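You operate a simulated robot arm through the tools that you are given. There is no shell and no other tool. Be economical: measure what you need, move in short steps, check, and stop when the job is done.

The job below is to be done with a simulated two-armed robot. You get a single attempt, and the scene is never put back.

Task
Pick up the moisture meter that says "56" from the top of the filling bench with one hand, pass it to the other hand and put it on the third shelf from the bottom of the blue rack. Set down upright: moisture meter.

It is judged by the outcome, as a careful person would: the job done as asked, and still so three seconds after it is handed in. It fails if anything else is knocked over, pushed out of place, dropped, spilled or broken.

Robot
Two 7-joint arms with two-finger parallel grippers on one trunk, on a base that drives. Base frame: it is fixed to the floor where the robot stands at the start and does not move with it; the origin is under the middle of the robot, x ahead of it, y to its left, z up; the surface under the hand at the start is at about z = 0.86. Units: m, degrees, N and s.
The left shoulder is at the start at [0.05, 0.158, 1.158], the right one opposite. With the tool pointing down near the work surface each hand reaches from about 0.22 to 0.66 m from the robot's upright axis, wherever it stands, measured 20 degrees to its own side. Places, roughly: third shelf of the blue rack [0.6, -1.7, 1.2]. Payload 3.91 kg a hand.
The TCP of each hand is the grasp point between the finger pads, 0.03 m short of the fingertips. In the tool frame z runs along the fingers and y along their closing line. Largest opening 0.11 m; finger width 0.02, thickness 0.01; the body of the gripper, 0.048 by 0.112 m, starts 0.055 m behind the TCP.
Orientation is told as [roll, pitch, yaw] about the base's x, y, z axes, in that order, counted from this pose: with the fingers straight down and closing along the base's y, the tool's x points along the base's -x, its y along +y and its z along -z.

Tools
- The arms move only by the tool send_rows. It takes "left_commands", "right_commands" or both (then of equal length, played together; a hand with none holds still); each is a list of rows, each a list of 7 numbers: the shift along the tool's x, y, z in m, then the turn, a rotation vector about the tool's x, y, z in rad, then the gripper command, from -1 (shut) to 1 (fully open), values between in proportion. In form: [[dx, dy, dz, ax, ay, az, claw], ...]. A call has 1 to 10 rows; each row is the pose to reach, as a shift and turn from the pose commanded when the call began, along the tool's axes at that moment. Each row takes 0.2 s and may step no farther than 0.05 m and 8.6 degrees from the row before; otherwise, or with a gripper value out of range, the whole call is refused. A pose out of reach is approached as far as the arm can. The call stops where the force on the tool passes 40 N (or 10 N more than at its start, if that is more) or the arm is blocked; 0.2 s more then pass. The fingers move at their own pace (about 0.153 m/s each) and stop on an object; they squeeze with about 41 N. The grip force told is the motor's: it shows also when the fingers shut on nothing. Time passes only in rows, and 0.2 s behind the last, so rows that repeat a pose let the fingers close. The reply holds the time, the measured pose of the TCP, the force on the tool along the base axes, the opening and the grip force, in the units named above and with some noise, with the torque about the TCP (base axes, N m) and any sound that the robot's microphone picked up.
- Cameras (640 x 400 px; columns grow to the right, rows downward): "scene" is now at [0.1324, 0.0059, 1.3115]; the picture's right is [0.06, -1.00, 0.00], its down [-0.42, -0.02, -0.91] and it looks along [0.91, 0.05, -0.42] (base axes); focal length 284 px, centre (320, 200). "left" rides on the left gripper at [0.072, -0.017, -0.103] in its tool frame; the picture's right is [0.23, 0.97, 0.00], its down [-0.76, 0.18, -0.62] and it looks along [-0.61, 0.14, 0.78] (tool axes); focal length 222 px, centre (320, 200). "right" rides on the right gripper at [0.072, 0.017, -0.103] in its tool frame; the picture's right is [-0.23, 0.97, 0.00], its down [-0.76, -0.18, -0.62] and it looks along [-0.61, -0.14, 0.78] (tool axes); focal length 222 px, centre (320, 200). There is no depth. A picture from a camera that has moved, and an enlarged one, comes with that camera's place and axes in the base frame and with its lens.
- grab_frame(camera): a new picture of that camera. It takes no simulated time.
- lift_body(by): slides the trunk up (or, below 0, down) by that many m; the arms and the scene camera ride with it, the base frame stays. It gives what a move gives, with no picture.
- roll_base(legs): drives the robot by 1 to 6 legs, each [ahead, turn to the left] in m and degrees, along the robot's own axes; the way and the turn of a leg run together, so that a leg with both is an arc; at most 1.5 m and 180 degrees a leg. The arms and the cameras ride along, it lands a little off, and it stops where it bumps. It gives what a move gives.
- aim_head(pan, tilt): turns the head with the scene camera to pan (to the left, within 80 degrees either way) and tilt (down, from -29 to 69), counted from straight ahead of the robot. It gives what a move gives.
- zoom(camera, box): a new picture of the part [left, top, right, bottom] of that camera's present view, enlarged. It takes no simulated time.
- hand_in(): hands the job in; it is judged then, once.

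Work in short steps. Places have to be worked out from the pictures, the camera data and where the tool is seen: move nearer, look again, correct. Check each grasp and each placing, and mend what went wrong. You have 120 turns and 108 pictures in all, those below and enlarged ones among them. Open the grippers and draw the arms clear of the work before you hand the job in, unless the task says otherwise; then end with one line.

The tools are called after "Request:" as a command line: name --argument value ..., lists and objects as JSON in quotes. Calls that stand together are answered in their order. send_rows: Moves the arms, as the interface text tells. Its arguments: {"type":"object","properties":{"left_commands":{"type":"array","items":{"type":"array","items":{"type":"number"}}},"right_commands":{"type":"array","items":{"type":"array","items":{"type":"number"}}}},"required":[]} The other tools are called the same way: lift_body (by) slides the trunk up or down; roll_base (legs) drives the base; aim_head (pan, tilt) turns the head that bears the scene camera; grab_frame (camera) takes a picture; zoom (camera, box) takes an enlarged picture of a part of a camera's view; hand_in () hands the job in.

At the start:

```text
t: 0.0
left_position: [0.4626, 0.2891, 1.0856]
left_ee_rot: [0.1, 0.1, 0.1]
left_wrist_force: [1.0, -0.5, -0.1]
left_torque: [-0.03, -0.01, -0.02]
left_finger_gap: 0.1101
left_grip_force: 0.0
right_position: [0.3973, -0.0736, 1.1558]
right_ee_rot: [-0.1, 0.0, 0.0]
right_wrist_force: [0.0, 0.3, -0.1]
right_torque: [0.01, -0.01, 0.01]
right_finger_gap: 0.1099
right_grip_force: 0.1
trunk travel left (down, up): [-0.4, 0.082]
robot x, y, heading: [0.0043, -0.0002, 0.1]
head pan, tilt: [3.4, 24.9]
```

scene: 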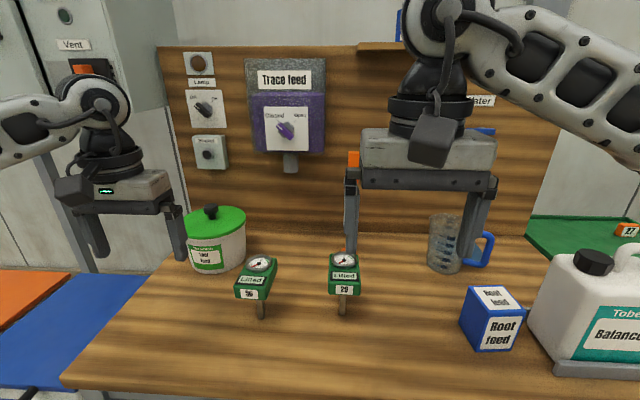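
right: 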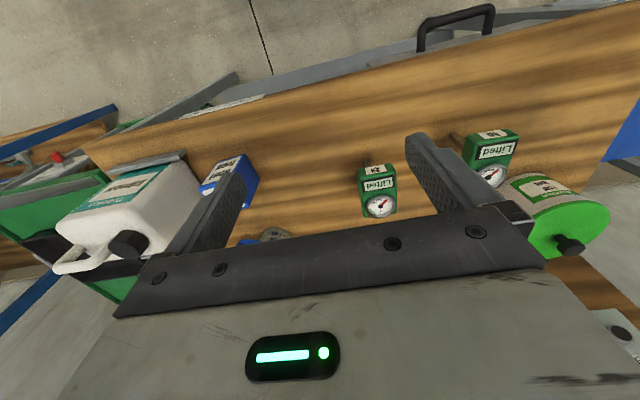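
left: 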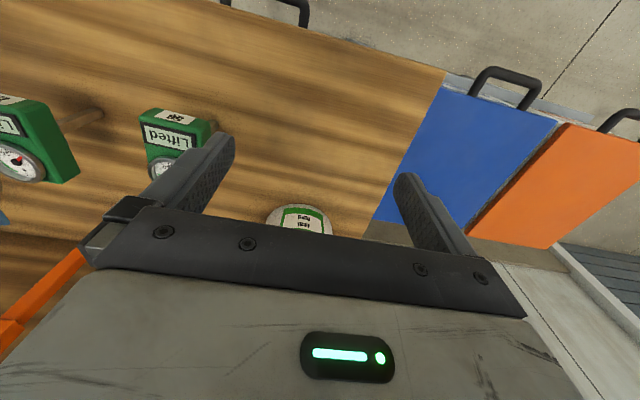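

I first read the labels on the two meters closely.

Request:
zoom --camera "scene" --box '[220, 240, 380, 340]'

Request:
zoom --camera "left" --box '[0, 80, 240, 230]'

Request:
zoom --camera "right" --box '[340, 110, 540, 235]'

```text
4.00 times, centred on (300, 290) of scene
camera zoom: at [0.1324, 0.0059, 1.3115], right [0.06, -1.0, 0.0], down [-0.42, -0.02, -0.91], along [0.91, 0.05, -0.42], focal length 1134 px, centre (400, -160)
```

zoom: 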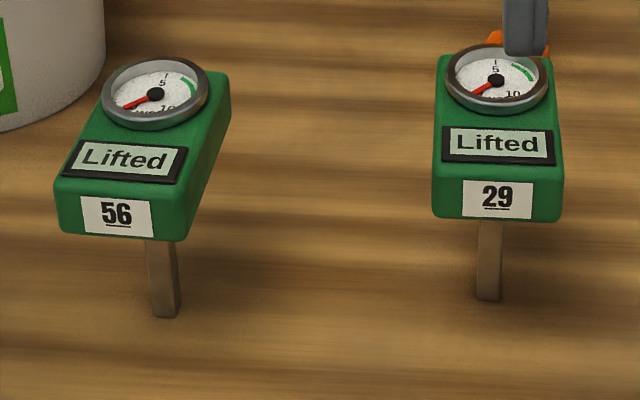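

```text
2.67 times, centred on (120, 155) of left
camera zoom: at [0.3897, 0.2708, 1.1896], right [-0.23, 0.97, 0.0], down [0.76, 0.18, 0.62], along [0.61, 0.14, -0.78], focal length 592 px, centre (853, 320)
```

zoom: 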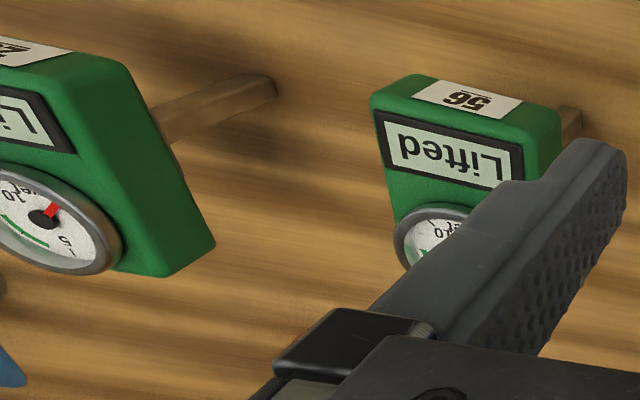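

```text
3.20 times, centred on (440, 172) of right
camera zoom: at [0.324, -0.0566, 1.2582], right [0.23, 0.97, 0.0], down [0.76, -0.18, 0.62], along [0.61, -0.14, -0.78], focal length 711 px, centre (-64, 288)
```

zoom: 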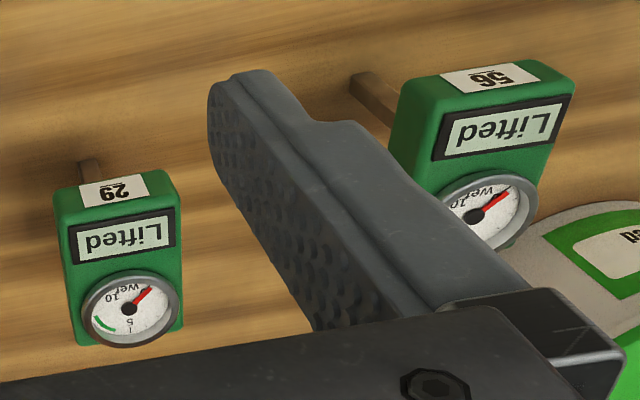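

The "56" meter is the left one. Its body is near (0.53, 0.145, 0.97), with a stem below it reaching the bench. I need a better look at the stem, and at the blue rack off to the right.

Request:
aim_head --pan -70 --tilt 10

Request:
grab_frame --camera "scene"

```text
t: 1.4
left_position: [0.4636, 0.2893, 1.0849]
left_ee_rot: [0.0, 0.0, 0.1]
left_wrist_force: [0.7, -0.2, 0.1]
left_torque: [-0.05, -0.01, 0.01]
left_finger_gap: 0.1096
left_grip_force: 0.1
right_position: [0.3975, -0.0749, 1.1541]
right_ee_rot: [0.0, 0.0, 0.0]
right_wrist_force: [0.1, 0.3, -0.1]
right_torque: [-0.03, -0.01, -0.01]
right_finger_gap: 0.1099
right_grip_force: 0.1
trunk travel left (down, up): [-0.4, 0.082]
robot x, y, heading: [-0.0045, 0.0009, 0.0]
head pan, tilt: [-70.0, 10.0]
```

```text
101 pictures are left
camera scene: at [0.0723, -0.0868, 1.3357], right [-0.94, -0.34, 0.0], down [-0.06, 0.16, -0.98], along [0.34, -0.93, -0.17], focal length 284 px, centre (320, 200)
```

scene: 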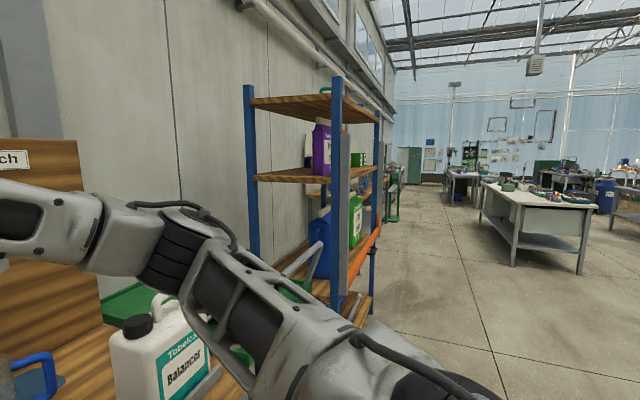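

The rack stands to the right, with its open side to be determined later. I pitch the left hand up and draw it back to get a low side view of the meter with its camera.

Request:
send_rows --left_commands '[[0.01, 0, 0.012, 0, -0.13, 0, 1], [0.03, 0, 0.025, 0, -0.26, 0, 1], [0.05, 0, 0.04, 0, -0.39, 0, 1], [0.06, 0, 0.06, 0, -0.52, 0, 1], [0.07, 0, 0.07, 0, -0.65, 0, 1], [0.08, 0, 0.08, 0, -0.78, 0, 1]]'

Request:
grab_frame --camera "left"

```text
t: 2.9
left_position: [0.3916, 0.2905, 1.0047]
left_ee_rot: [-0.2, -44.7, 0.1]
left_wrist_force: [0.6, 0.0, -0.1]
left_torque: [0.03, 0.0, 0.01]
left_finger_gap: 0.1102
left_grip_force: 0.1
left hand out of reach, approached as far as the arm can: row 6
right_position: [0.3961, -0.0737, 1.1551]
right_ee_rot: [0.0, 0.0, 0.0]
right_wrist_force: [1.0, -0.4, 0.3]
right_torque: [0.01, 0.0, -0.02]
right_finger_gap: 0.11
right_grip_force: 0.0
trunk travel left (down, up): [-0.4, 0.082]
robot x, y, heading: [0.0023, 0.0015, -0.1]
head pan, tilt: [-70.0, 10.0]
```

```text
100 pictures are left
camera left: at [0.2664, 0.2732, 1.0284], right [-0.16, 0.97, -0.16], down [0.1, 0.18, 0.98], along [0.98, 0.14, -0.13], focal length 222 px, centre (320, 200)
```

left: 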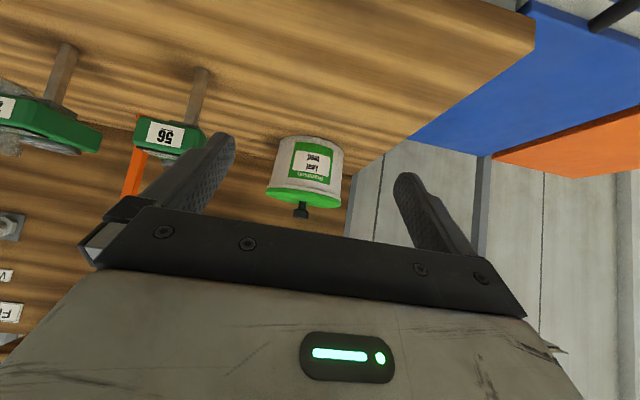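

Request:
zoom --camera "left" --box '[20, 20, 260, 170]'

```text
2.67 times, centred on (140, 95) of left
camera zoom: at [0.2664, 0.2732, 1.0284], right [-0.16, 0.97, -0.16], down [0.1, 0.18, 0.98], along [0.98, 0.14, -0.13], focal length 592 px, centre (800, 480)
```

zoom: 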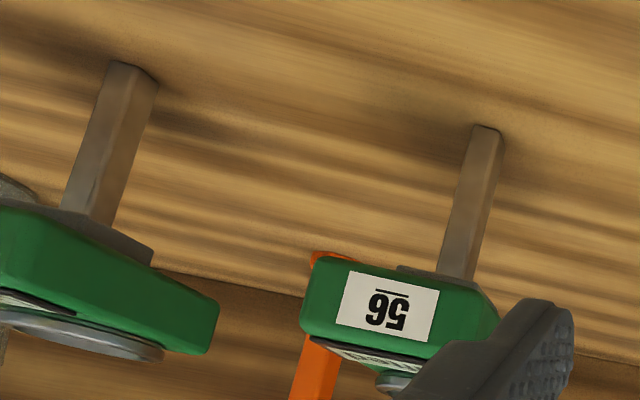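

The camera view (upside down) shows each meter lying face up on a small post with a plate. I'll grip the body's sides from above at the gauge end with the left hand. First I bring the left hand back to pointing down, clear above.

Request:
send_rows --left_commands '[[-0.03, 0, -0.01, 0, 0.0, 0, 1], [-0.06, 0, -0.02, 0, 0.13, 0, 1], [-0.08, 0, -0.02, 0, 0.26, 0, 1], [-0.1, 0, -0.02, 0, 0.39, 0, 1], [-0.115, 0, -0.02, 0, 0.52, 0, 1], [-0.13, 0, -0.02, 0, 0.65, 0, 1], [-0.13, 0, -0.02, 0, 0.78, 0, 1]]'

Request:
aim_head --pan 10 --tilt 35

```text
t: 4.5
left_position: [0.4694, 0.2916, 1.1106]
left_ee_rot: [0.0, 0.2, 0.0]
left_wrist_force: [-0.1, -0.2, 0.0]
left_torque: [-0.03, -0.02, 0.02]
left_finger_gap: 0.11
left_grip_force: 0.0
right_position: [0.3963, -0.0741, 1.1549]
right_ee_rot: [0.0, 0.0, 0.0]
right_wrist_force: [0.6, 0.1, -1.1]
right_torque: [-0.01, 0.0, -0.01]
right_finger_gap: 0.1101
right_grip_force: 0.1
trunk travel left (down, up): [-0.4, 0.082]
robot x, y, heading: [0.0016, -0.001, 0.0]
head pan, tilt: [-70.0, 10.0]
```

```text
t: 6.0
left_position: [0.4697, 0.2918, 1.1106]
left_ee_rot: [0.0, 0.0, 0.0]
left_wrist_force: [-0.2, -0.1, 0.1]
left_torque: [0.0, 0.01, 0.0]
left_finger_gap: 0.11
left_grip_force: 0.0
right_position: [0.3973, -0.0736, 1.1554]
right_ee_rot: [0.0, 0.0, 0.0]
right_wrist_force: [-1.1, -0.8, -0.2]
right_torque: [-0.02, 0.03, -0.01]
right_finger_gap: 0.1099
right_grip_force: 0.1
trunk travel left (down, up): [-0.4, 0.082]
robot x, y, heading: [-0.0003, 0.0017, -0.2]
head pan, tilt: [10.0, 35.0]
```

Left hand is upright again; I move it sideways over the meter at a safe height and look.

Request:
send_rows --left_commands '[[0, -0.05, 0, 0, 0, 0, 1], [0, -0.1, 0, 0, 0, 0, 1], [0, -0.147, 0, 0, 0, 0, 1]]'

Request:
grab_frame --camera "left"

Request:
grab_frame --camera "scene"

```text
t: 6.8
left_position: [0.469, 0.1437, 1.1107]
left_ee_rot: [0.0, 0.0, 0.1]
left_wrist_force: [0.4, 0.0, -0.2]
left_torque: [0.01, 0.02, -0.01]
left_finger_gap: 0.1099
left_grip_force: 0.1
right_position: [0.3975, -0.0748, 1.1552]
right_ee_rot: [0.1, 0.0, 0.0]
right_wrist_force: [-0.3, 0.5, -0.3]
right_torque: [0.02, 0.03, -0.04]
right_finger_gap: 0.1101
right_grip_force: 0.1
trunk travel left (down, up): [-0.4, 0.082]
robot x, y, heading: [0.0022, -0.0025, 0.0]
head pan, tilt: [10.0, 35.0]
```

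```text
98 pictures are left
camera left: at [0.3958, 0.1257, 1.215], right [-0.23, 0.97, 0.0], down [0.76, 0.18, 0.62], along [0.61, 0.14, -0.78], focal length 222 px, centre (320, 200)
```

left: 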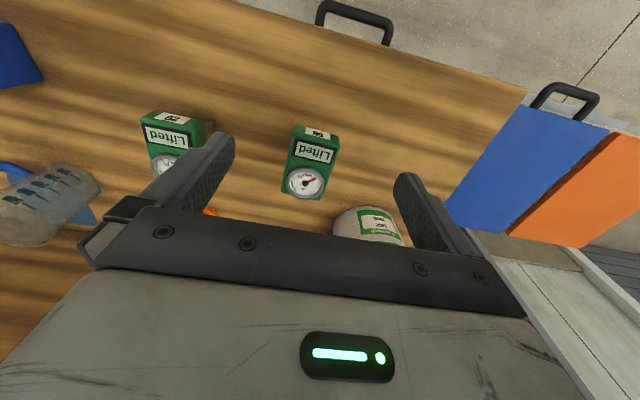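

```text
97 pictures are left
camera scene: at [0.1272, 0.015, 1.2956], right [0.17, -0.98, 0.0], down [-0.56, -0.1, -0.82], along [0.81, 0.14, -0.57], focal length 284 px, centre (320, 200)
```

scene: 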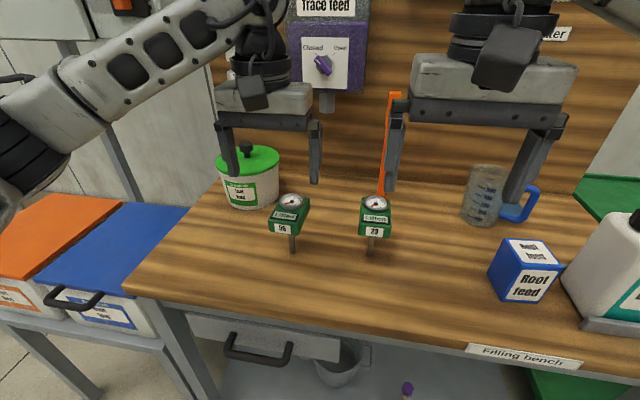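

Request:
zoom --camera "left" --box '[240, 110, 400, 210]'

Request:
zoom --camera "scene" --box '[240, 180, 400, 280]'

```text
4.00 times, centred on (320, 160) of left
camera zoom: at [0.3958, 0.1257, 1.215], right [-0.23, 0.97, 0.0], down [0.76, 0.18, 0.62], along [0.61, 0.14, -0.78], focal length 888 px, centre (320, 360)
```

zoom: 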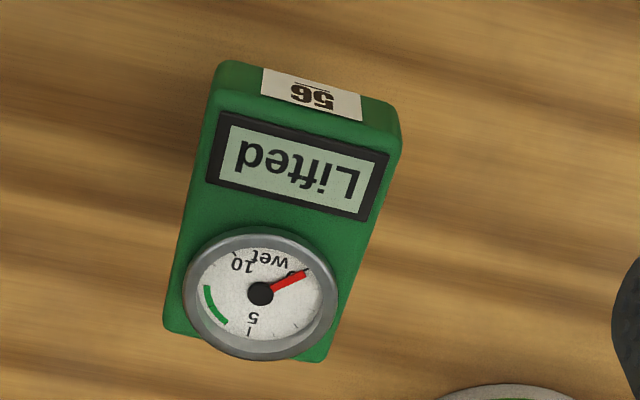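

```text
4.00 times, centred on (320, 230) of scene
camera zoom: at [0.1272, 0.015, 1.2956], right [0.17, -0.98, 0.0], down [-0.56, -0.1, -0.82], along [0.81, 0.14, -0.57], focal length 1134 px, centre (320, 80)
```

zoom: 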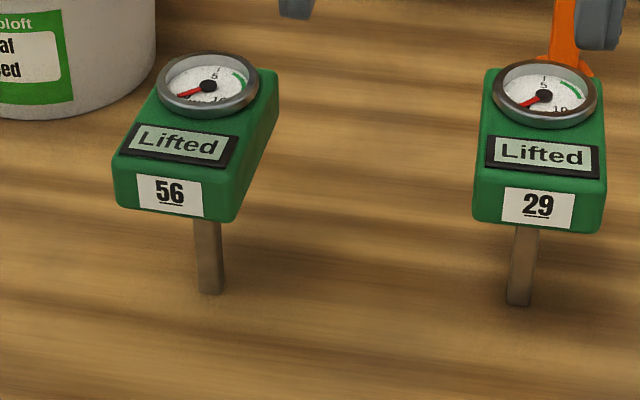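

The body measures x 0.497–0.577, y 0.118–0.169, with its axis almost along x and its top at about z 0.983. I go over the gauge end and come down with the left hand.

Request:
send_rows --left_commands '[[-0.045, 0, 0, 0, 0, 0, 1], [-0.09, 0, 0, 0, 0, 0, 1], [-0.09, 0, 0.04, 0, 0, 0, 1], [-0.09, 0, 0.08, 0, 0, 0, 1]]'

Request:
grab_frame --camera "left"

Request:
grab_frame --camera "scene"

```text
t: 7.8
left_position: [0.56, 0.1444, 1.0293]
left_ee_rot: [0.0, 0.1, 0.1]
left_wrist_force: [-0.6, 0.1, 0.1]
left_torque: [-0.01, -0.01, 0.02]
left_finger_gap: 0.1101
left_grip_force: 0.1
right_position: [0.3971, -0.0742, 1.1561]
right_ee_rot: [0.0, 0.0, 0.0]
right_wrist_force: [-0.3, 0.1, 0.0]
right_torque: [0.01, 0.01, 0.04]
right_finger_gap: 0.1101
right_grip_force: 0.0
trunk travel left (down, up): [-0.4, 0.082]
robot x, y, heading: [-0.0005, 0.0039, -0.0]
head pan, tilt: [10.0, 35.0]
```

```text
94 pictures are left
camera left: at [0.4865, 0.127, 1.1353], right [-0.23, 0.97, 0.0], down [0.76, 0.18, 0.62], along [0.61, 0.14, -0.78], focal length 222 px, centre (320, 200)
```

left: 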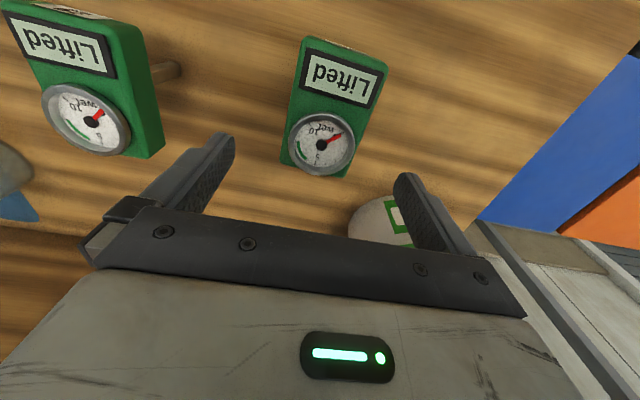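

```text
93 pictures are left
camera scene: at [0.1274, 0.0158, 1.2956], right [0.17, -0.98, 0.0], down [-0.57, -0.1, -0.82], along [0.81, 0.14, -0.57], focal length 284 px, centre (320, 200)
```

scene: 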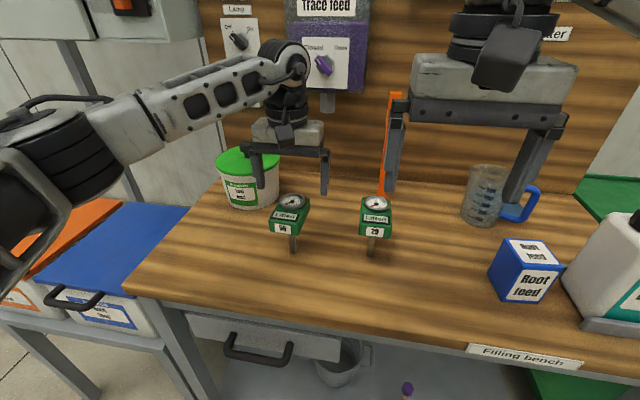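

Aligned: gauge centre comes out at (0.553, 0.143). I descend the last 0.055 m and close.

Request:
send_rows --left_commands '[[0, 0, 0.03, 0, 0, 0, 1], [0, 0, 0.055, 0, 0, 0, 1], [0, 0, 0.055, 0, 0, 0, -1], [0, 0, 0.055, 0, 0, 0, -1], [0, 0, 0.055, 0, 0, 0, -1]]'

Request:
grab_frame --camera "left"

Request:
grab_frame --camera "scene"

```text
t: 9.0
left_position: [0.5593, 0.1455, 0.9759]
left_ee_rot: [0.0, -0.1, 0.1]
left_wrist_force: [0.0, 0.1, 0.7]
left_torque: [-0.02, -0.03, -0.02]
left_finger_gap: 0.058
left_grip_force: 40.7
right_position: [0.3977, -0.0747, 1.156]
right_ee_rot: [0.0, 0.0, 0.1]
right_wrist_force: [0.4, -0.2, 0.4]
right_torque: [0.0, -0.01, -0.05]
right_finger_gap: 0.1099
right_grip_force: 0.1
trunk travel left (down, up): [-0.4, 0.082]
robot x, y, heading: [0.0015, -0.0035, -0.1]
head pan, tilt: [10.0, 35.0]
```

```text
92 pictures are left
camera left: at [0.4869, 0.1272, 1.0801], right [-0.23, 0.97, 0.0], down [0.76, 0.18, 0.62], along [0.61, 0.14, -0.78], focal length 222 px, centre (320, 200)
```

left: 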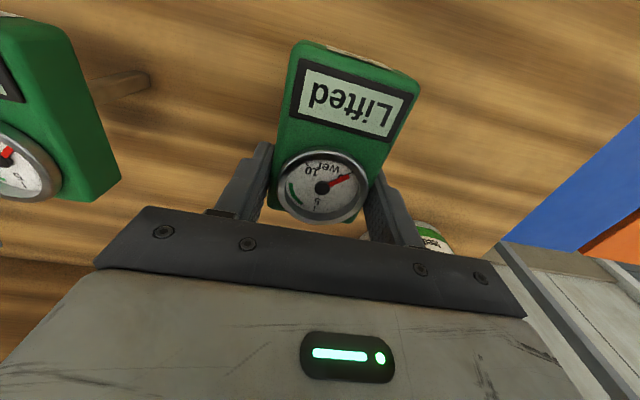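

```text
91 pictures are left
camera scene: at [0.1272, 0.0158, 1.2955], right [0.17, -0.98, 0.0], down [-0.56, -0.1, -0.82], along [0.81, 0.14, -0.57], focal length 284 px, centre (320, 200)
```

scene: 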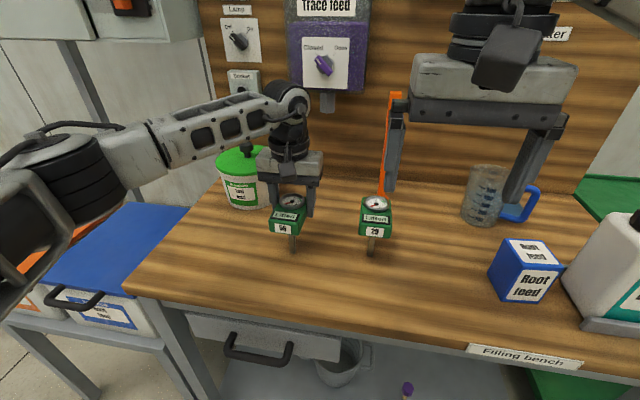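

The left hand grips the meter at a 0.058 m opening. I lift it straight up 0.1 m and check whether the post stays behind.

Request:
send_rows --left_commands '[[0, 0, -0.02, 0, 0, 0, -1], [0, 0, -0.05, 0, 0, 0, -1], [0, 0, -0.08, 0, 0, 0, -1], [0, 0, -0.12, 0, 0, 0, -1]]'

Request:
grab_frame --camera "scene"

Request:
grab_frame --camera "left"

```text
t: 10.0
left_position: [0.5602, 0.1444, 1.0966]
left_ee_rot: [-0.1, 0.0, 0.0]
left_wrist_force: [1.0, -0.4, 0.0]
left_torque: [0.0, 0.02, -0.02]
left_finger_gap: 0.0001
left_grip_force: 37.8
right_position: [0.3971, -0.0743, 1.1557]
right_ee_rot: [0.0, 0.0, 0.1]
right_wrist_force: [-0.4, 0.2, 0.1]
right_torque: [0.03, 0.01, -0.03]
right_finger_gap: 0.1099
right_grip_force: 0.0
trunk travel left (down, up): [-0.4, 0.082]
robot x, y, heading: [-0.0006, 0.0, -0.1]
head pan, tilt: [10.0, 35.0]
```

```text
90 pictures are left
camera scene: at [0.1268, 0.0156, 1.2956], right [0.17, -0.98, 0.0], down [-0.56, -0.1, -0.82], along [0.81, 0.14, -0.57], focal length 284 px, centre (320, 200)
```

scene: 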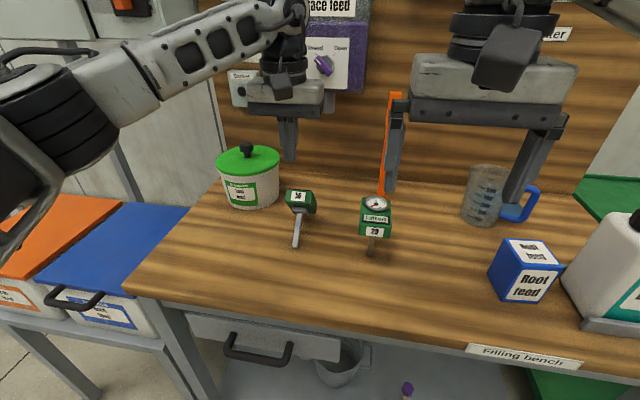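

```text
89 pictures are left
camera left: at [0.4866, 0.1266, 1.2002], right [-0.23, 0.97, 0.0], down [0.76, 0.18, 0.62], along [0.61, 0.14, -0.78], focal length 222 px, centre (320, 200)
```

left: 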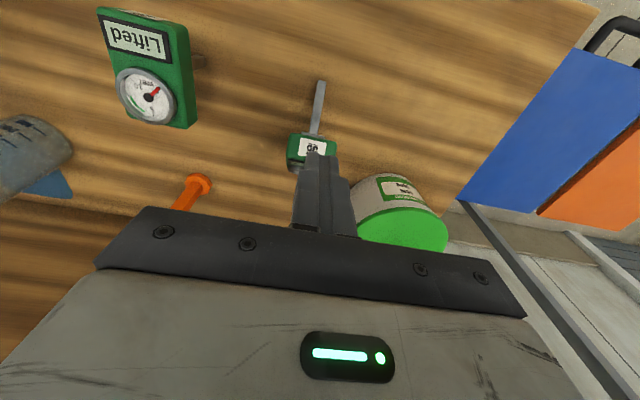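

The meter slipped out and tipped over. I look closely at how it lies now.

Request:
zoom --camera "scene" --box '[240, 160, 400, 260]'

Request:
zoom --camera "left" --box '[220, 60, 420, 185]'

Request:
zoom --camera "right" --box '[380, 80, 620, 230]'

```text
4.00 times, centred on (320, 210) of scene
camera zoom: at [0.1268, 0.0156, 1.2956], right [0.17, -0.98, 0.0], down [-0.56, -0.1, -0.82], along [0.81, 0.14, -0.57], focal length 1134 px, centre (320, 160)
```

zoom: 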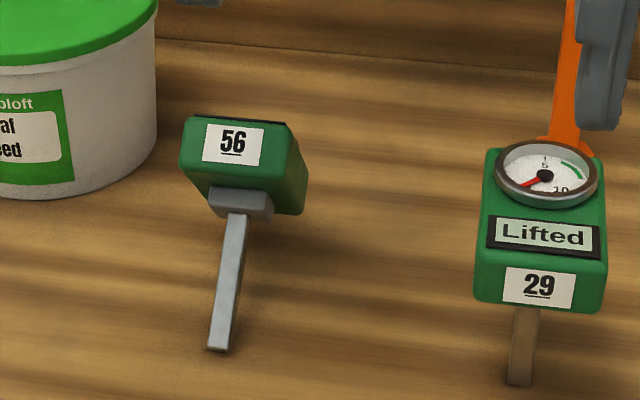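

```text
3.20 times, centred on (320, 122) of left
camera zoom: at [0.4866, 0.1266, 1.2002], right [-0.23, 0.97, 0.0], down [0.76, 0.18, 0.62], along [0.61, 0.14, -0.78], focal length 711 px, centre (320, 448)
```

zoom: 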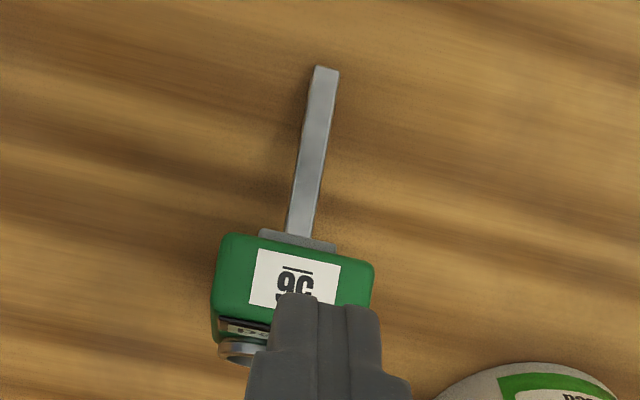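

```text
2.67 times, centred on (500, 155) of right
camera zoom: at [0.3237, -0.0568, 1.2582], right [0.23, 0.97, 0.0], down [0.76, -0.18, 0.62], along [0.61, -0.14, -0.78], focal length 592 px, centre (-160, 320)
```

zoom: 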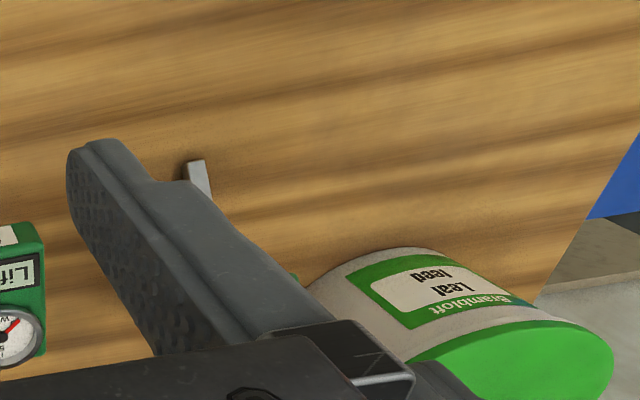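

The meter turns out to have its own thin probe, so the post was part of it. The meter now lies tipped away from me with its 56 face up. I move the left hand up and to the left for a clear view before planning the regrasp.

Request:
send_rows --left_commands '[[0, 0, -0.03, 0, 0, 0, -1], [0.04, 0.03, -0.03, 0, 0, 0, 0], [0.08, 0.06, -0.03, 0, 0, 0, 1], [0.12, 0.09, -0.03, 0, 0, 0, 1]]'

Request:
zoom --camera "scene" --box '[260, 165, 340, 215]'

Request:
zoom --camera "scene" --box '[330, 185, 426, 245]'

Request:
grab_frame --camera "left"

```text
t: 11.0
left_position: [0.4389, 0.2361, 1.1246]
left_ee_rot: [-0.1, 0.1, 0.2]
left_wrist_force: [-0.4, 0.0, 0.1]
left_torque: [-0.03, 0.01, -0.01]
left_finger_gap: 0.1103
left_grip_force: 0.0
right_position: [0.396, -0.0735, 1.155]
right_ee_rot: [0.0, 0.0, 0.0]
right_wrist_force: [-0.7, -0.4, 0.5]
right_torque: [-0.02, -0.03, -0.04]
right_finger_gap: 0.1099
right_grip_force: 0.1
trunk travel left (down, up): [-0.4, 0.082]
robot x, y, heading: [-0.0024, 0.0014, 0.3]
head pan, tilt: [10.0, 35.0]
```

```text
8.00 times, centred on (300, 190) of scene
camera zoom: at [0.1264, 0.0165, 1.2957], right [0.17, -0.98, 0.0], down [-0.56, -0.1, -0.82], along [0.81, 0.14, -0.57], focal length 2269 px, centre (480, 280)
```

zoom: 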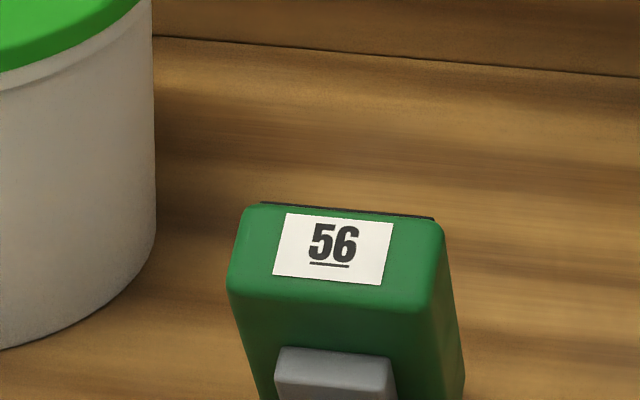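

```text
6.67 times, centred on (378, 215) of scene
camera zoom: at [0.1264, 0.0165, 1.2957], right [0.17, -0.98, 0.0], down [-0.56, -0.1, -0.82], along [0.81, 0.14, -0.57], focal length 1891 px, centre (-67, 100)
```

zoom: 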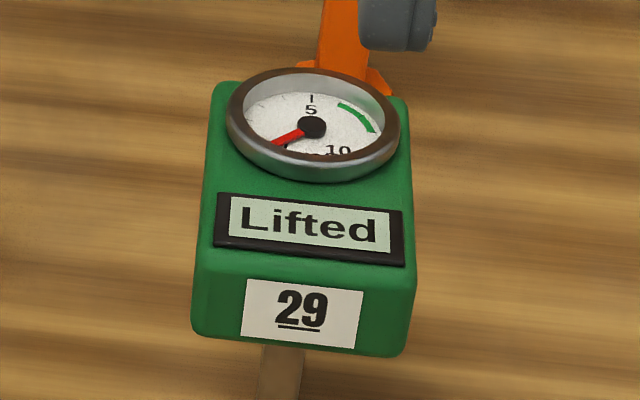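

```text
83 pictures are left
camera left: at [0.3661, 0.2184, 1.2292], right [-0.23, 0.97, 0.0], down [0.76, 0.18, 0.62], along [0.61, 0.14, -0.78], focal length 222 px, centre (320, 200)
```

left: 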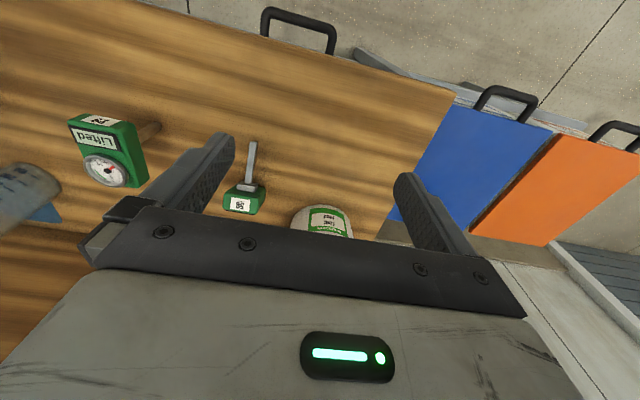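

I move the left hand back over the probe line at height to measure the probe's slope accurately.

Request:
send_rows --left_commands '[[0, -0.046, 0, 0, 0, 0, 1], [0, -0.08, 0, 0, 0, 0, 1]]'

Request:
zoom --camera "left" --box '[240, 100, 400, 200]'

Request:
zoom --camera "scene" --box '[260, 180, 356, 240]'

Request:
zoom --camera "scene" --box '[280, 200, 344, 256]'

```text
t: 11.6
left_position: [0.4419, 0.1549, 1.1254]
left_ee_rot: [-0.1, 0.0, 0.1]
left_wrist_force: [0.6, 0.7, -0.4]
left_torque: [0.04, 0.01, 0.02]
left_finger_gap: 0.1099
left_grip_force: 0.1
right_position: [0.3969, -0.074, 1.1547]
right_ee_rot: [0.0, 0.1, -0.1]
right_wrist_force: [-0.1, 0.0, 0.3]
right_torque: [-0.01, 0.03, -0.02]
right_finger_gap: 0.1101
right_grip_force: 0.1
trunk travel left (down, up): [-0.4, 0.082]
robot x, y, heading: [0.0026, 0.0022, 0.2]
head pan, tilt: [10.0, 35.0]
```

```text
4.00 times, centred on (320, 150) of left
camera zoom: at [0.3675, 0.1368, 1.2289], right [-0.23, 0.97, 0.0], down [0.76, 0.18, 0.62], along [0.61, 0.14, -0.78], focal length 888 px, centre (320, 400)
```

zoom: 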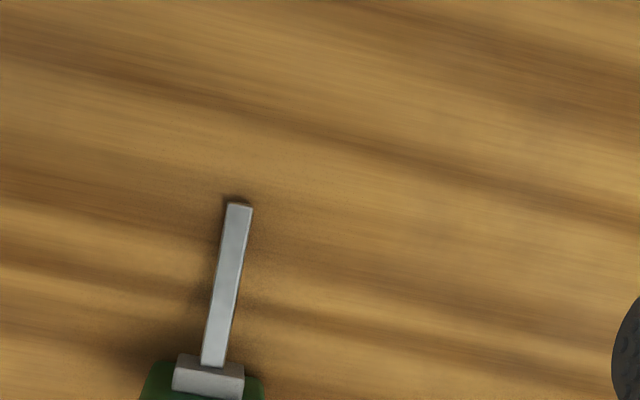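

```text
6.67 times, centred on (308, 210) of scene
camera zoom: at [0.1272, 0.0154, 1.2955], right [0.17, -0.98, 0.0], down [-0.56, -0.1, -0.82], along [0.81, 0.14, -0.57], focal length 1891 px, centre (400, 133)
```

zoom: 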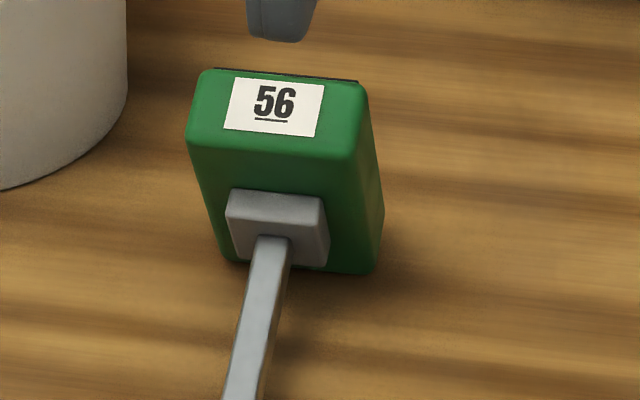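

```text
7.14 times, centred on (312, 228) of scene
camera zoom: at [0.1272, 0.0154, 1.2955], right [0.17, -0.98, 0.0], down [-0.56, -0.1, -0.82], along [0.81, 0.14, -0.57], focal length 2026 px, centre (377, 0)
```

zoom: 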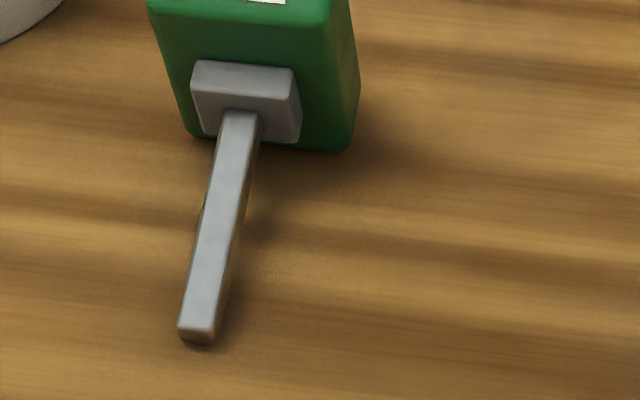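

The probe runs from its tip at (0.548, 0.142, 0.868) to the collar at (0.611, 0.143, 0.906), sloping 27°. I'll have the left hand grip the probe, pitched 28° to sit square on it, which leaves the body free for the right hand. First comes the pre-grasp pose.

Request:
send_rows --left_commands '[[-0.03, -0.004, 0.02, 0, -0.1225, 0, 1], [-0.06, -0.008, 0.05, 0, -0.245, 0, 0.4], [-0.09, -0.012, 0.09, 0, -0.367, 0, 0.2], [-0.108, -0.012, 0.13, 0, -0.489, 0, 0.2], [-0.108, -0.012, 0.154, 0, -0.489, 0, 0.2]]'

Request:
grab_frame --camera "left"

Request:
grab_frame --camera "scene"

```text
refused: row 3 steps farther than a row can; nothing moved
```

```text
79 pictures are left
camera left: at [0.3675, 0.1368, 1.2289], right [-0.23, 0.97, 0.0], down [0.76, 0.18, 0.62], along [0.61, 0.14, -0.78], focal length 222 px, centre (320, 200)
```

left: 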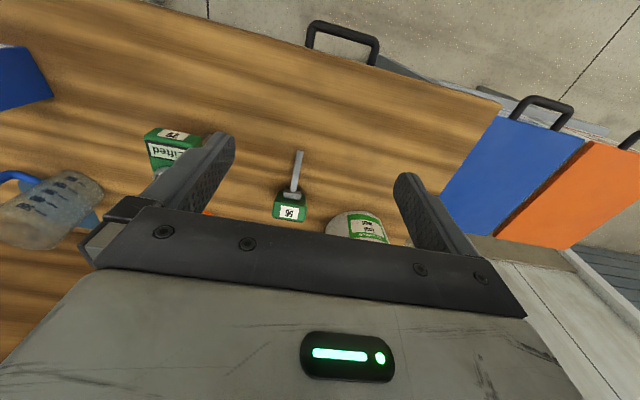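

```text
78 pictures are left
camera scene: at [0.1272, 0.0154, 1.2955], right [0.17, -0.98, 0.0], down [-0.56, -0.1, -0.82], along [0.81, 0.14, -0.57], focal length 284 px, centre (320, 200)
```

scene: 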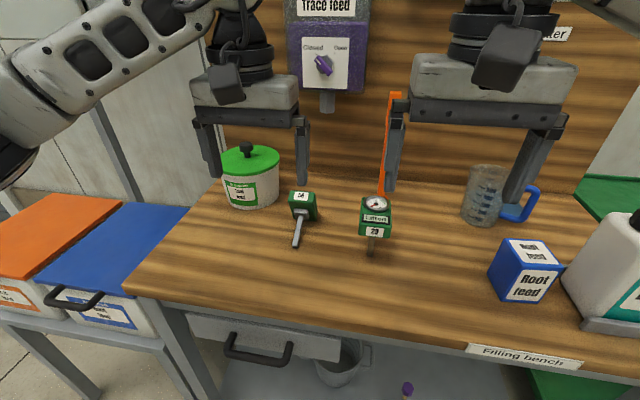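

Refused because one step was a hair too long; I resend it with smaller steps.

Request:
send_rows --left_commands '[[-0.03, -0.004, 0.02, 0, -0.1, 0, 1], [-0.055, -0.008, 0.05, 0, -0.2, 0, 0.4], [-0.08, -0.012, 0.08, 0, -0.3, 0, 0.2], [-0.1, -0.012, 0.11, 0, -0.4, 0, 0.2], [-0.108, -0.012, 0.14, 0, -0.489, 0, 0.2], [-0.108, -0.012, 0.154, 0, -0.489, 0, 0.2]]'

Request:
grab_frame --camera "left"

Request:
zoom --camera "scene" --box '[220, 130, 380, 260]'

```text
t: 13.0
left_position: [0.5471, 0.142, 0.97]
left_ee_rot: [0.0, -28.1, 0.1]
left_wrist_force: [0.8, 0.2, 0.1]
left_torque: [-0.01, -0.03, 0.01]
left_finger_gap: 0.0661
left_grip_force: 0.0
right_position: [0.3964, -0.0735, 1.1555]
right_ee_rot: [0.0, 0.0, 0.0]
right_wrist_force: [-0.6, 0.2, -0.5]
right_torque: [-0.01, 0.03, -0.01]
right_finger_gap: 0.11
right_grip_force: 0.0
trunk travel left (down, up): [-0.4, 0.082]
robot x, y, heading: [0.0005, -0.0034, 0.1]
head pan, tilt: [10.0, 35.0]
```

```text
77 pictures are left
camera left: at [0.4351, 0.1247, 1.0289], right [-0.2, 0.97, -0.11], down [0.38, 0.18, 0.91], along [0.9, 0.14, -0.4], focal length 222 px, centre (320, 200)
```

left: 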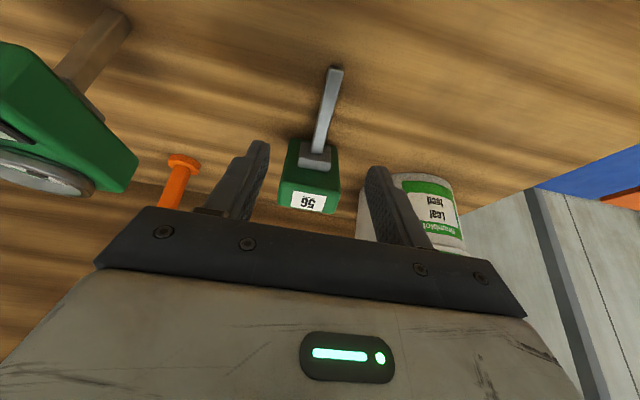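

```text
3.08 times, centred on (300, 195) of scene
camera zoom: at [0.1272, 0.0158, 1.2956], right [0.17, -0.98, 0.0], down [-0.56, -0.1, -0.82], along [0.81, 0.14, -0.57], focal length 873 px, centre (382, 215)
```

zoom: 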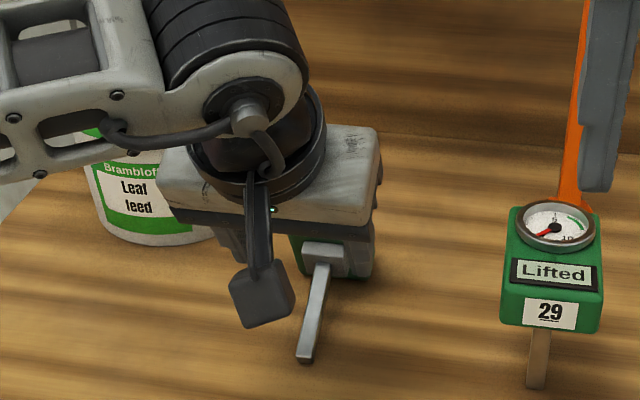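

The measurements agree and the hand is square to the probe, clear of the body. I slide in 0.08 m along the tool and close.

Request:
send_rows --left_commands '[[0, 0.001, 0.04, 0, 0, 0, 0.2], [0, 0.001, 0.08, 0, 0, 0, 0.2], [0, 0.001, 0.08, 0, 0, 0, -0.4], [0, 0.001, 0.08, 0, 0, 0, -1], [0, 0.001, 0.08, 0, 0, 0, -1], [0, 0.001, 0.08, 0, 0, 0, -1]]'

Request:
zoom --camera "left" --box '[200, 50, 440, 230]'

```text
t: 14.4
left_position: [0.5856, 0.1444, 0.8997]
left_ee_rot: [0.0, -28.0, 0.2]
left_wrist_force: [1.0, 0.1, 0.0]
left_torque: [-0.01, -0.02, -0.01]
left_finger_gap: 0.0111
left_grip_force: 40.4
right_position: [0.3964, -0.0747, 1.155]
right_ee_rot: [0.0, 0.0, 0.0]
right_wrist_force: [-0.2, -0.3, 0.0]
right_torque: [-0.04, 0.01, 0.03]
right_finger_gap: 0.1102
right_grip_force: 0.0
trunk travel left (down, up): [-0.4, 0.082]
robot x, y, heading: [-0.0017, -0.0005, -0.0]
head pan, tilt: [10.0, 35.0]
```

```text
2.22 times, centred on (320, 140) of left
camera zoom: at [0.4725, 0.1263, 0.9585], right [-0.2, 0.97, -0.11], down [0.38, 0.18, 0.91], along [0.9, 0.14, -0.41], focal length 494 px, centre (320, 333)
```

zoom: 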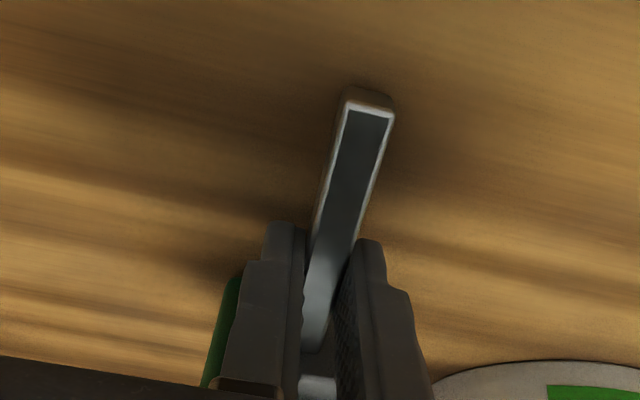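

The probe is pinched at 0.011 m, as expected. I lift slowly by 3 cm and check that it holds.

Request:
send_rows --left_commands '[[-0.0023, 0, -0.0044, 0, 0, 0, -1], [-0.0047, 0, -0.0088, 0, 0, 0, -1], [-0.0094, 0, -0.0177, 0, 0, 0, -1], [-0.0141, 0, -0.0265, 0, 0, 0, -1]]'

Request:
zoom --camera "scene" --box '[220, 130, 380, 260]'

```text
t: 15.4
left_position: [0.5855, 0.1431, 0.931]
left_ee_rot: [0.1, -27.9, 0.1]
left_wrist_force: [-0.2, -0.1, -1.6]
left_torque: [0.0, 0.03, 0.0]
left_finger_gap: 0.0111
left_grip_force: 40.7
right_position: [0.3964, -0.0749, 1.1549]
right_ee_rot: [0.1, 0.0, 0.1]
right_wrist_force: [0.6, -0.5, -0.1]
right_torque: [0.01, 0.01, 0.01]
right_finger_gap: 0.11
right_grip_force: 0.1
trunk travel left (down, up): [-0.4, 0.082]
robot x, y, heading: [0.003, 0.0009, 0.1]
head pan, tilt: [10.0, 35.0]
```

```text
3.08 times, centred on (300, 195) of scene
camera zoom: at [0.1272, 0.0158, 1.2955], right [0.17, -0.98, 0.0], down [-0.56, -0.1, -0.82], along [0.81, 0.14, -0.57], focal length 873 px, centre (382, 215)
```

zoom: 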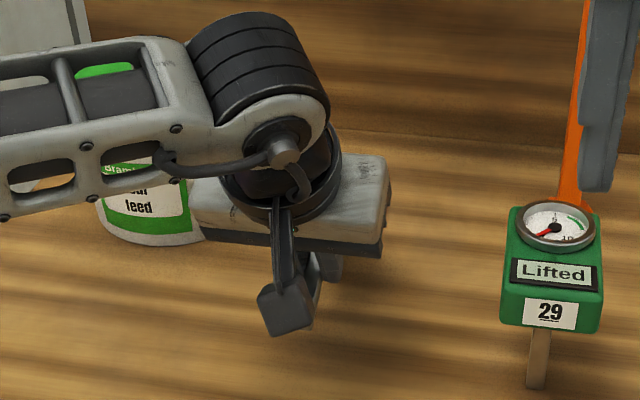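

It holds; the wrist now carries about 1.6 N. I lift higher and draw back a little.

Request:
send_rows --left_commands '[[-0.0188, 0, -0.0353, 0, 0, 0, -1], [-0.0375, 0, -0.0706, 0, 0, 0, -1], [-0.0563, 0, -0.106, 0, 0, 0, -1], [-0.0386, 0, -0.1416, 0, 0, 0, -1], [-0.0255, 0, -0.164, 0, 0, 0, -1]]'

Request:
grab_frame --camera "scene"

Request:
grab_frame --camera "left"

```text
t: 16.6
left_position: [0.5314, 0.1436, 1.0874]
left_ee_rot: [0.0, -28.0, 0.1]
left_wrist_force: [0.2, 1.1, -1.6]
left_torque: [0.01, 0.0, -0.02]
left_finger_gap: 0.0109
left_grip_force: 41.1
right_position: [0.397, -0.0744, 1.1554]
right_ee_rot: [0.2, 0.0, 0.0]
right_wrist_force: [0.3, -0.5, 0.8]
right_torque: [-0.01, -0.04, 0.02]
right_finger_gap: 0.1099
right_grip_force: 0.2
trunk travel left (down, up): [-0.4, 0.082]
robot x, y, heading: [-0.0015, 0.002, -0.1]
head pan, tilt: [10.0, 35.0]
```

```text
73 pictures are left
camera scene: at [0.127, 0.0158, 1.2956], right [0.17, -0.98, 0.0], down [-0.56, -0.1, -0.82], along [0.81, 0.14, -0.57], focal length 284 px, centre (320, 200)
```

scene: 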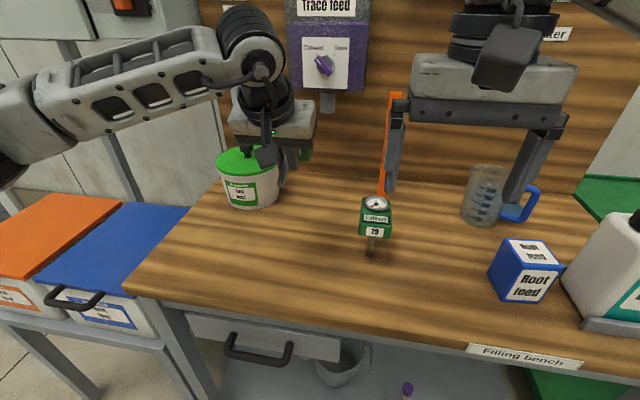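

```text
72 pictures are left
camera left: at [0.4181, 0.1263, 1.1461], right [-0.2, 0.97, -0.11], down [0.38, 0.18, 0.91], along [0.9, 0.14, -0.41], focal length 222 px, centre (320, 200)
```

left: 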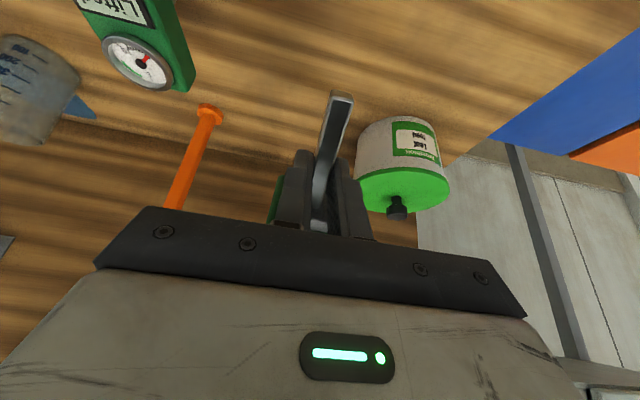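

The meter is in hand, and 29 and the tub are untouched. I back the robot off 0.45 m, so the handover happens clear of the bench.

Request:
roll_base --legs '[[-0.45, 0]]'

```text
t: 19.3
left_position: [0.0803, 0.1451, 1.0869]
left_ee_rot: [-0.1, -28.0, 0.2]
left_wrist_force: [-1.1, 0.2, -0.8]
left_torque: [-0.02, 0.01, 0.03]
left_finger_gap: 0.0111
left_grip_force: 40.9
right_position: [-0.0536, -0.0746, 1.1552]
right_ee_rot: [0.0, 0.0, 0.1]
right_wrist_force: [-0.6, -0.4, 0.8]
right_torque: [0.01, 0.01, 0.01]
right_finger_gap: 0.1101
right_grip_force: 0.1
trunk travel left (down, up): [-0.4, 0.082]
robot x, y, heading: [-0.451, -0.0031, 0.1]
head pan, tilt: [10.0, 35.0]
```

I now tip the left hand to horizontal so the probe hangs vertically down.

Request:
send_rows --left_commands '[[0, 0, 0, 0, -0.136, 0, -1], [0, 0, 0, 0, -0.272, 0, -1], [0, 0, 0, 0, -0.408, 0, -1], [0, 0, 0, 0, -0.544, 0, -1], [0, 0, 0, 0, -0.68, 0, -1], [0, 0, 0, 0, -0.816, 0, -1], [0, 0, 0, 0, -0.952, 0, -1], [0, 0, 0, 0, -1.082, 0, -1]]'

Request:
grab_frame --camera "scene"

```text
t: 21.1
left_position: [0.0788, 0.134, 1.0868]
left_ee_rot: [-0.9, -72.7, 0.0]
left_wrist_force: [0.4, -0.3, -1.7]
left_torque: [0.02, 0.03, -0.01]
left_finger_gap: 0.0112
left_grip_force: 41.0
left hand out of reach, approached as far as the arm can: row 6, 7, 8
right_position: [-0.0528, -0.0733, 1.1564]
right_ee_rot: [0.0, 0.0, 0.0]
right_wrist_force: [0.5, -0.3, -0.1]
right_torque: [-0.03, 0.02, -0.02]
right_finger_gap: 0.1102
right_grip_force: 0.1
trunk travel left (down, up): [-0.4, 0.082]
robot x, y, heading: [-0.4488, -0.0013, -0.0]
head pan, tilt: [10.0, 35.0]
```

```text
71 pictures are left
camera scene: at [-0.3234, 0.0154, 1.2956], right [0.18, -0.98, 0.0], down [-0.56, -0.1, -0.82], along [0.81, 0.14, -0.57], focal length 284 px, centre (320, 200)
```

scene: 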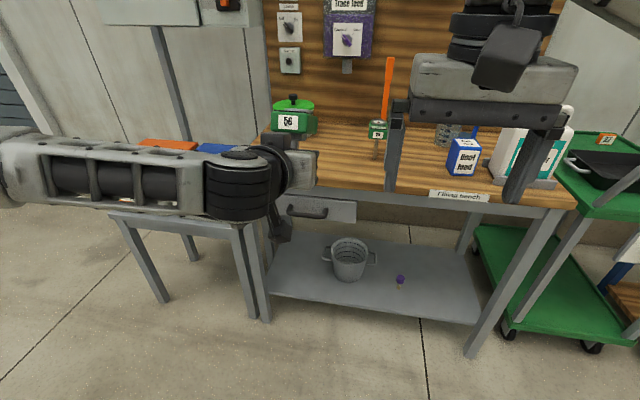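

The arm stops at a pitch of −73°. I push the hand forward to give the wrist room and see whether it completes the turn.

Request:
send_rows --left_commands '[[0, 0, 0.03, 0, 0, 0, -1], [0, 0.02, 0.06, 0, 0, 0, -1], [0, 0.03, 0.09, 0, 0, 0, -1]]'

```text
t: 21.9
left_position: [0.1672, 0.1616, 1.0594]
left_ee_rot: [-0.7, -72.7, -0.2]
left_wrist_force: [0.4, -0.3, -1.4]
left_torque: [0.01, 0.0, 0.02]
left_finger_gap: 0.0112
left_grip_force: 40.6
right_position: [-0.0534, -0.0728, 1.1546]
right_ee_rot: [0.0, 0.0, 0.1]
right_wrist_force: [-0.6, 0.3, 0.8]
right_torque: [0.0, -0.02, -0.03]
right_finger_gap: 0.1097
right_grip_force: 0.0
trunk travel left (down, up): [-0.4, 0.082]
robot x, y, heading: [-0.4483, -0.0017, 0.1]
head pan, tilt: [10.0, 35.0]
```

The commanded pose now matches the actual one. I finish the remaining 17° of pitch here and raise it a little.

Request:
send_rows --left_commands '[[-0.02, 0, -0.005, 0, -0.1, 0, -1], [-0.04, 0, -0.012, 0, -0.2, 0, -1], [-0.06, 0, -0.018, 0, -0.302, 0, -1]]'

Request:
grab_frame --camera "scene"

```text
t: 22.7
left_position: [0.1393, 0.1228, 1.1328]
left_ee_rot: [-3.6, -88.0, 5.4]
left_wrist_force: [-0.5, -0.2, -0.8]
left_torque: [-0.01, 0.05, 0.01]
left_finger_gap: 0.0114
left_grip_force: 41.4
left hand out of reach, approached as far as the arm can: row 1, 2, 3
right_position: [-0.0544, -0.0749, 1.1555]
right_ee_rot: [0.0, 0.0, 0.1]
right_wrist_force: [-0.9, 0.0, 0.2]
right_torque: [0.02, 0.04, 0.01]
right_finger_gap: 0.1101
right_grip_force: 0.1
trunk travel left (down, up): [-0.4, 0.082]
robot x, y, heading: [-0.4501, 0.0026, 0.3]
head pan, tilt: [10.0, 35.0]
```

```text
70 pictures are left
camera scene: at [-0.3241, 0.0143, 1.2956], right [0.18, -0.98, 0.0], down [-0.56, -0.1, -0.82], along [0.81, 0.15, -0.57], focal length 284 px, centre (320, 200)
```

scene: 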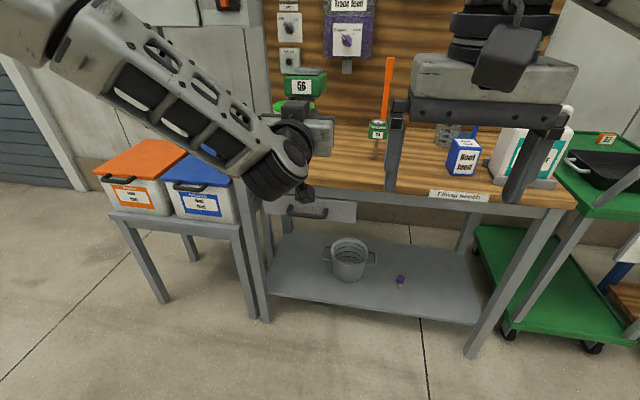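

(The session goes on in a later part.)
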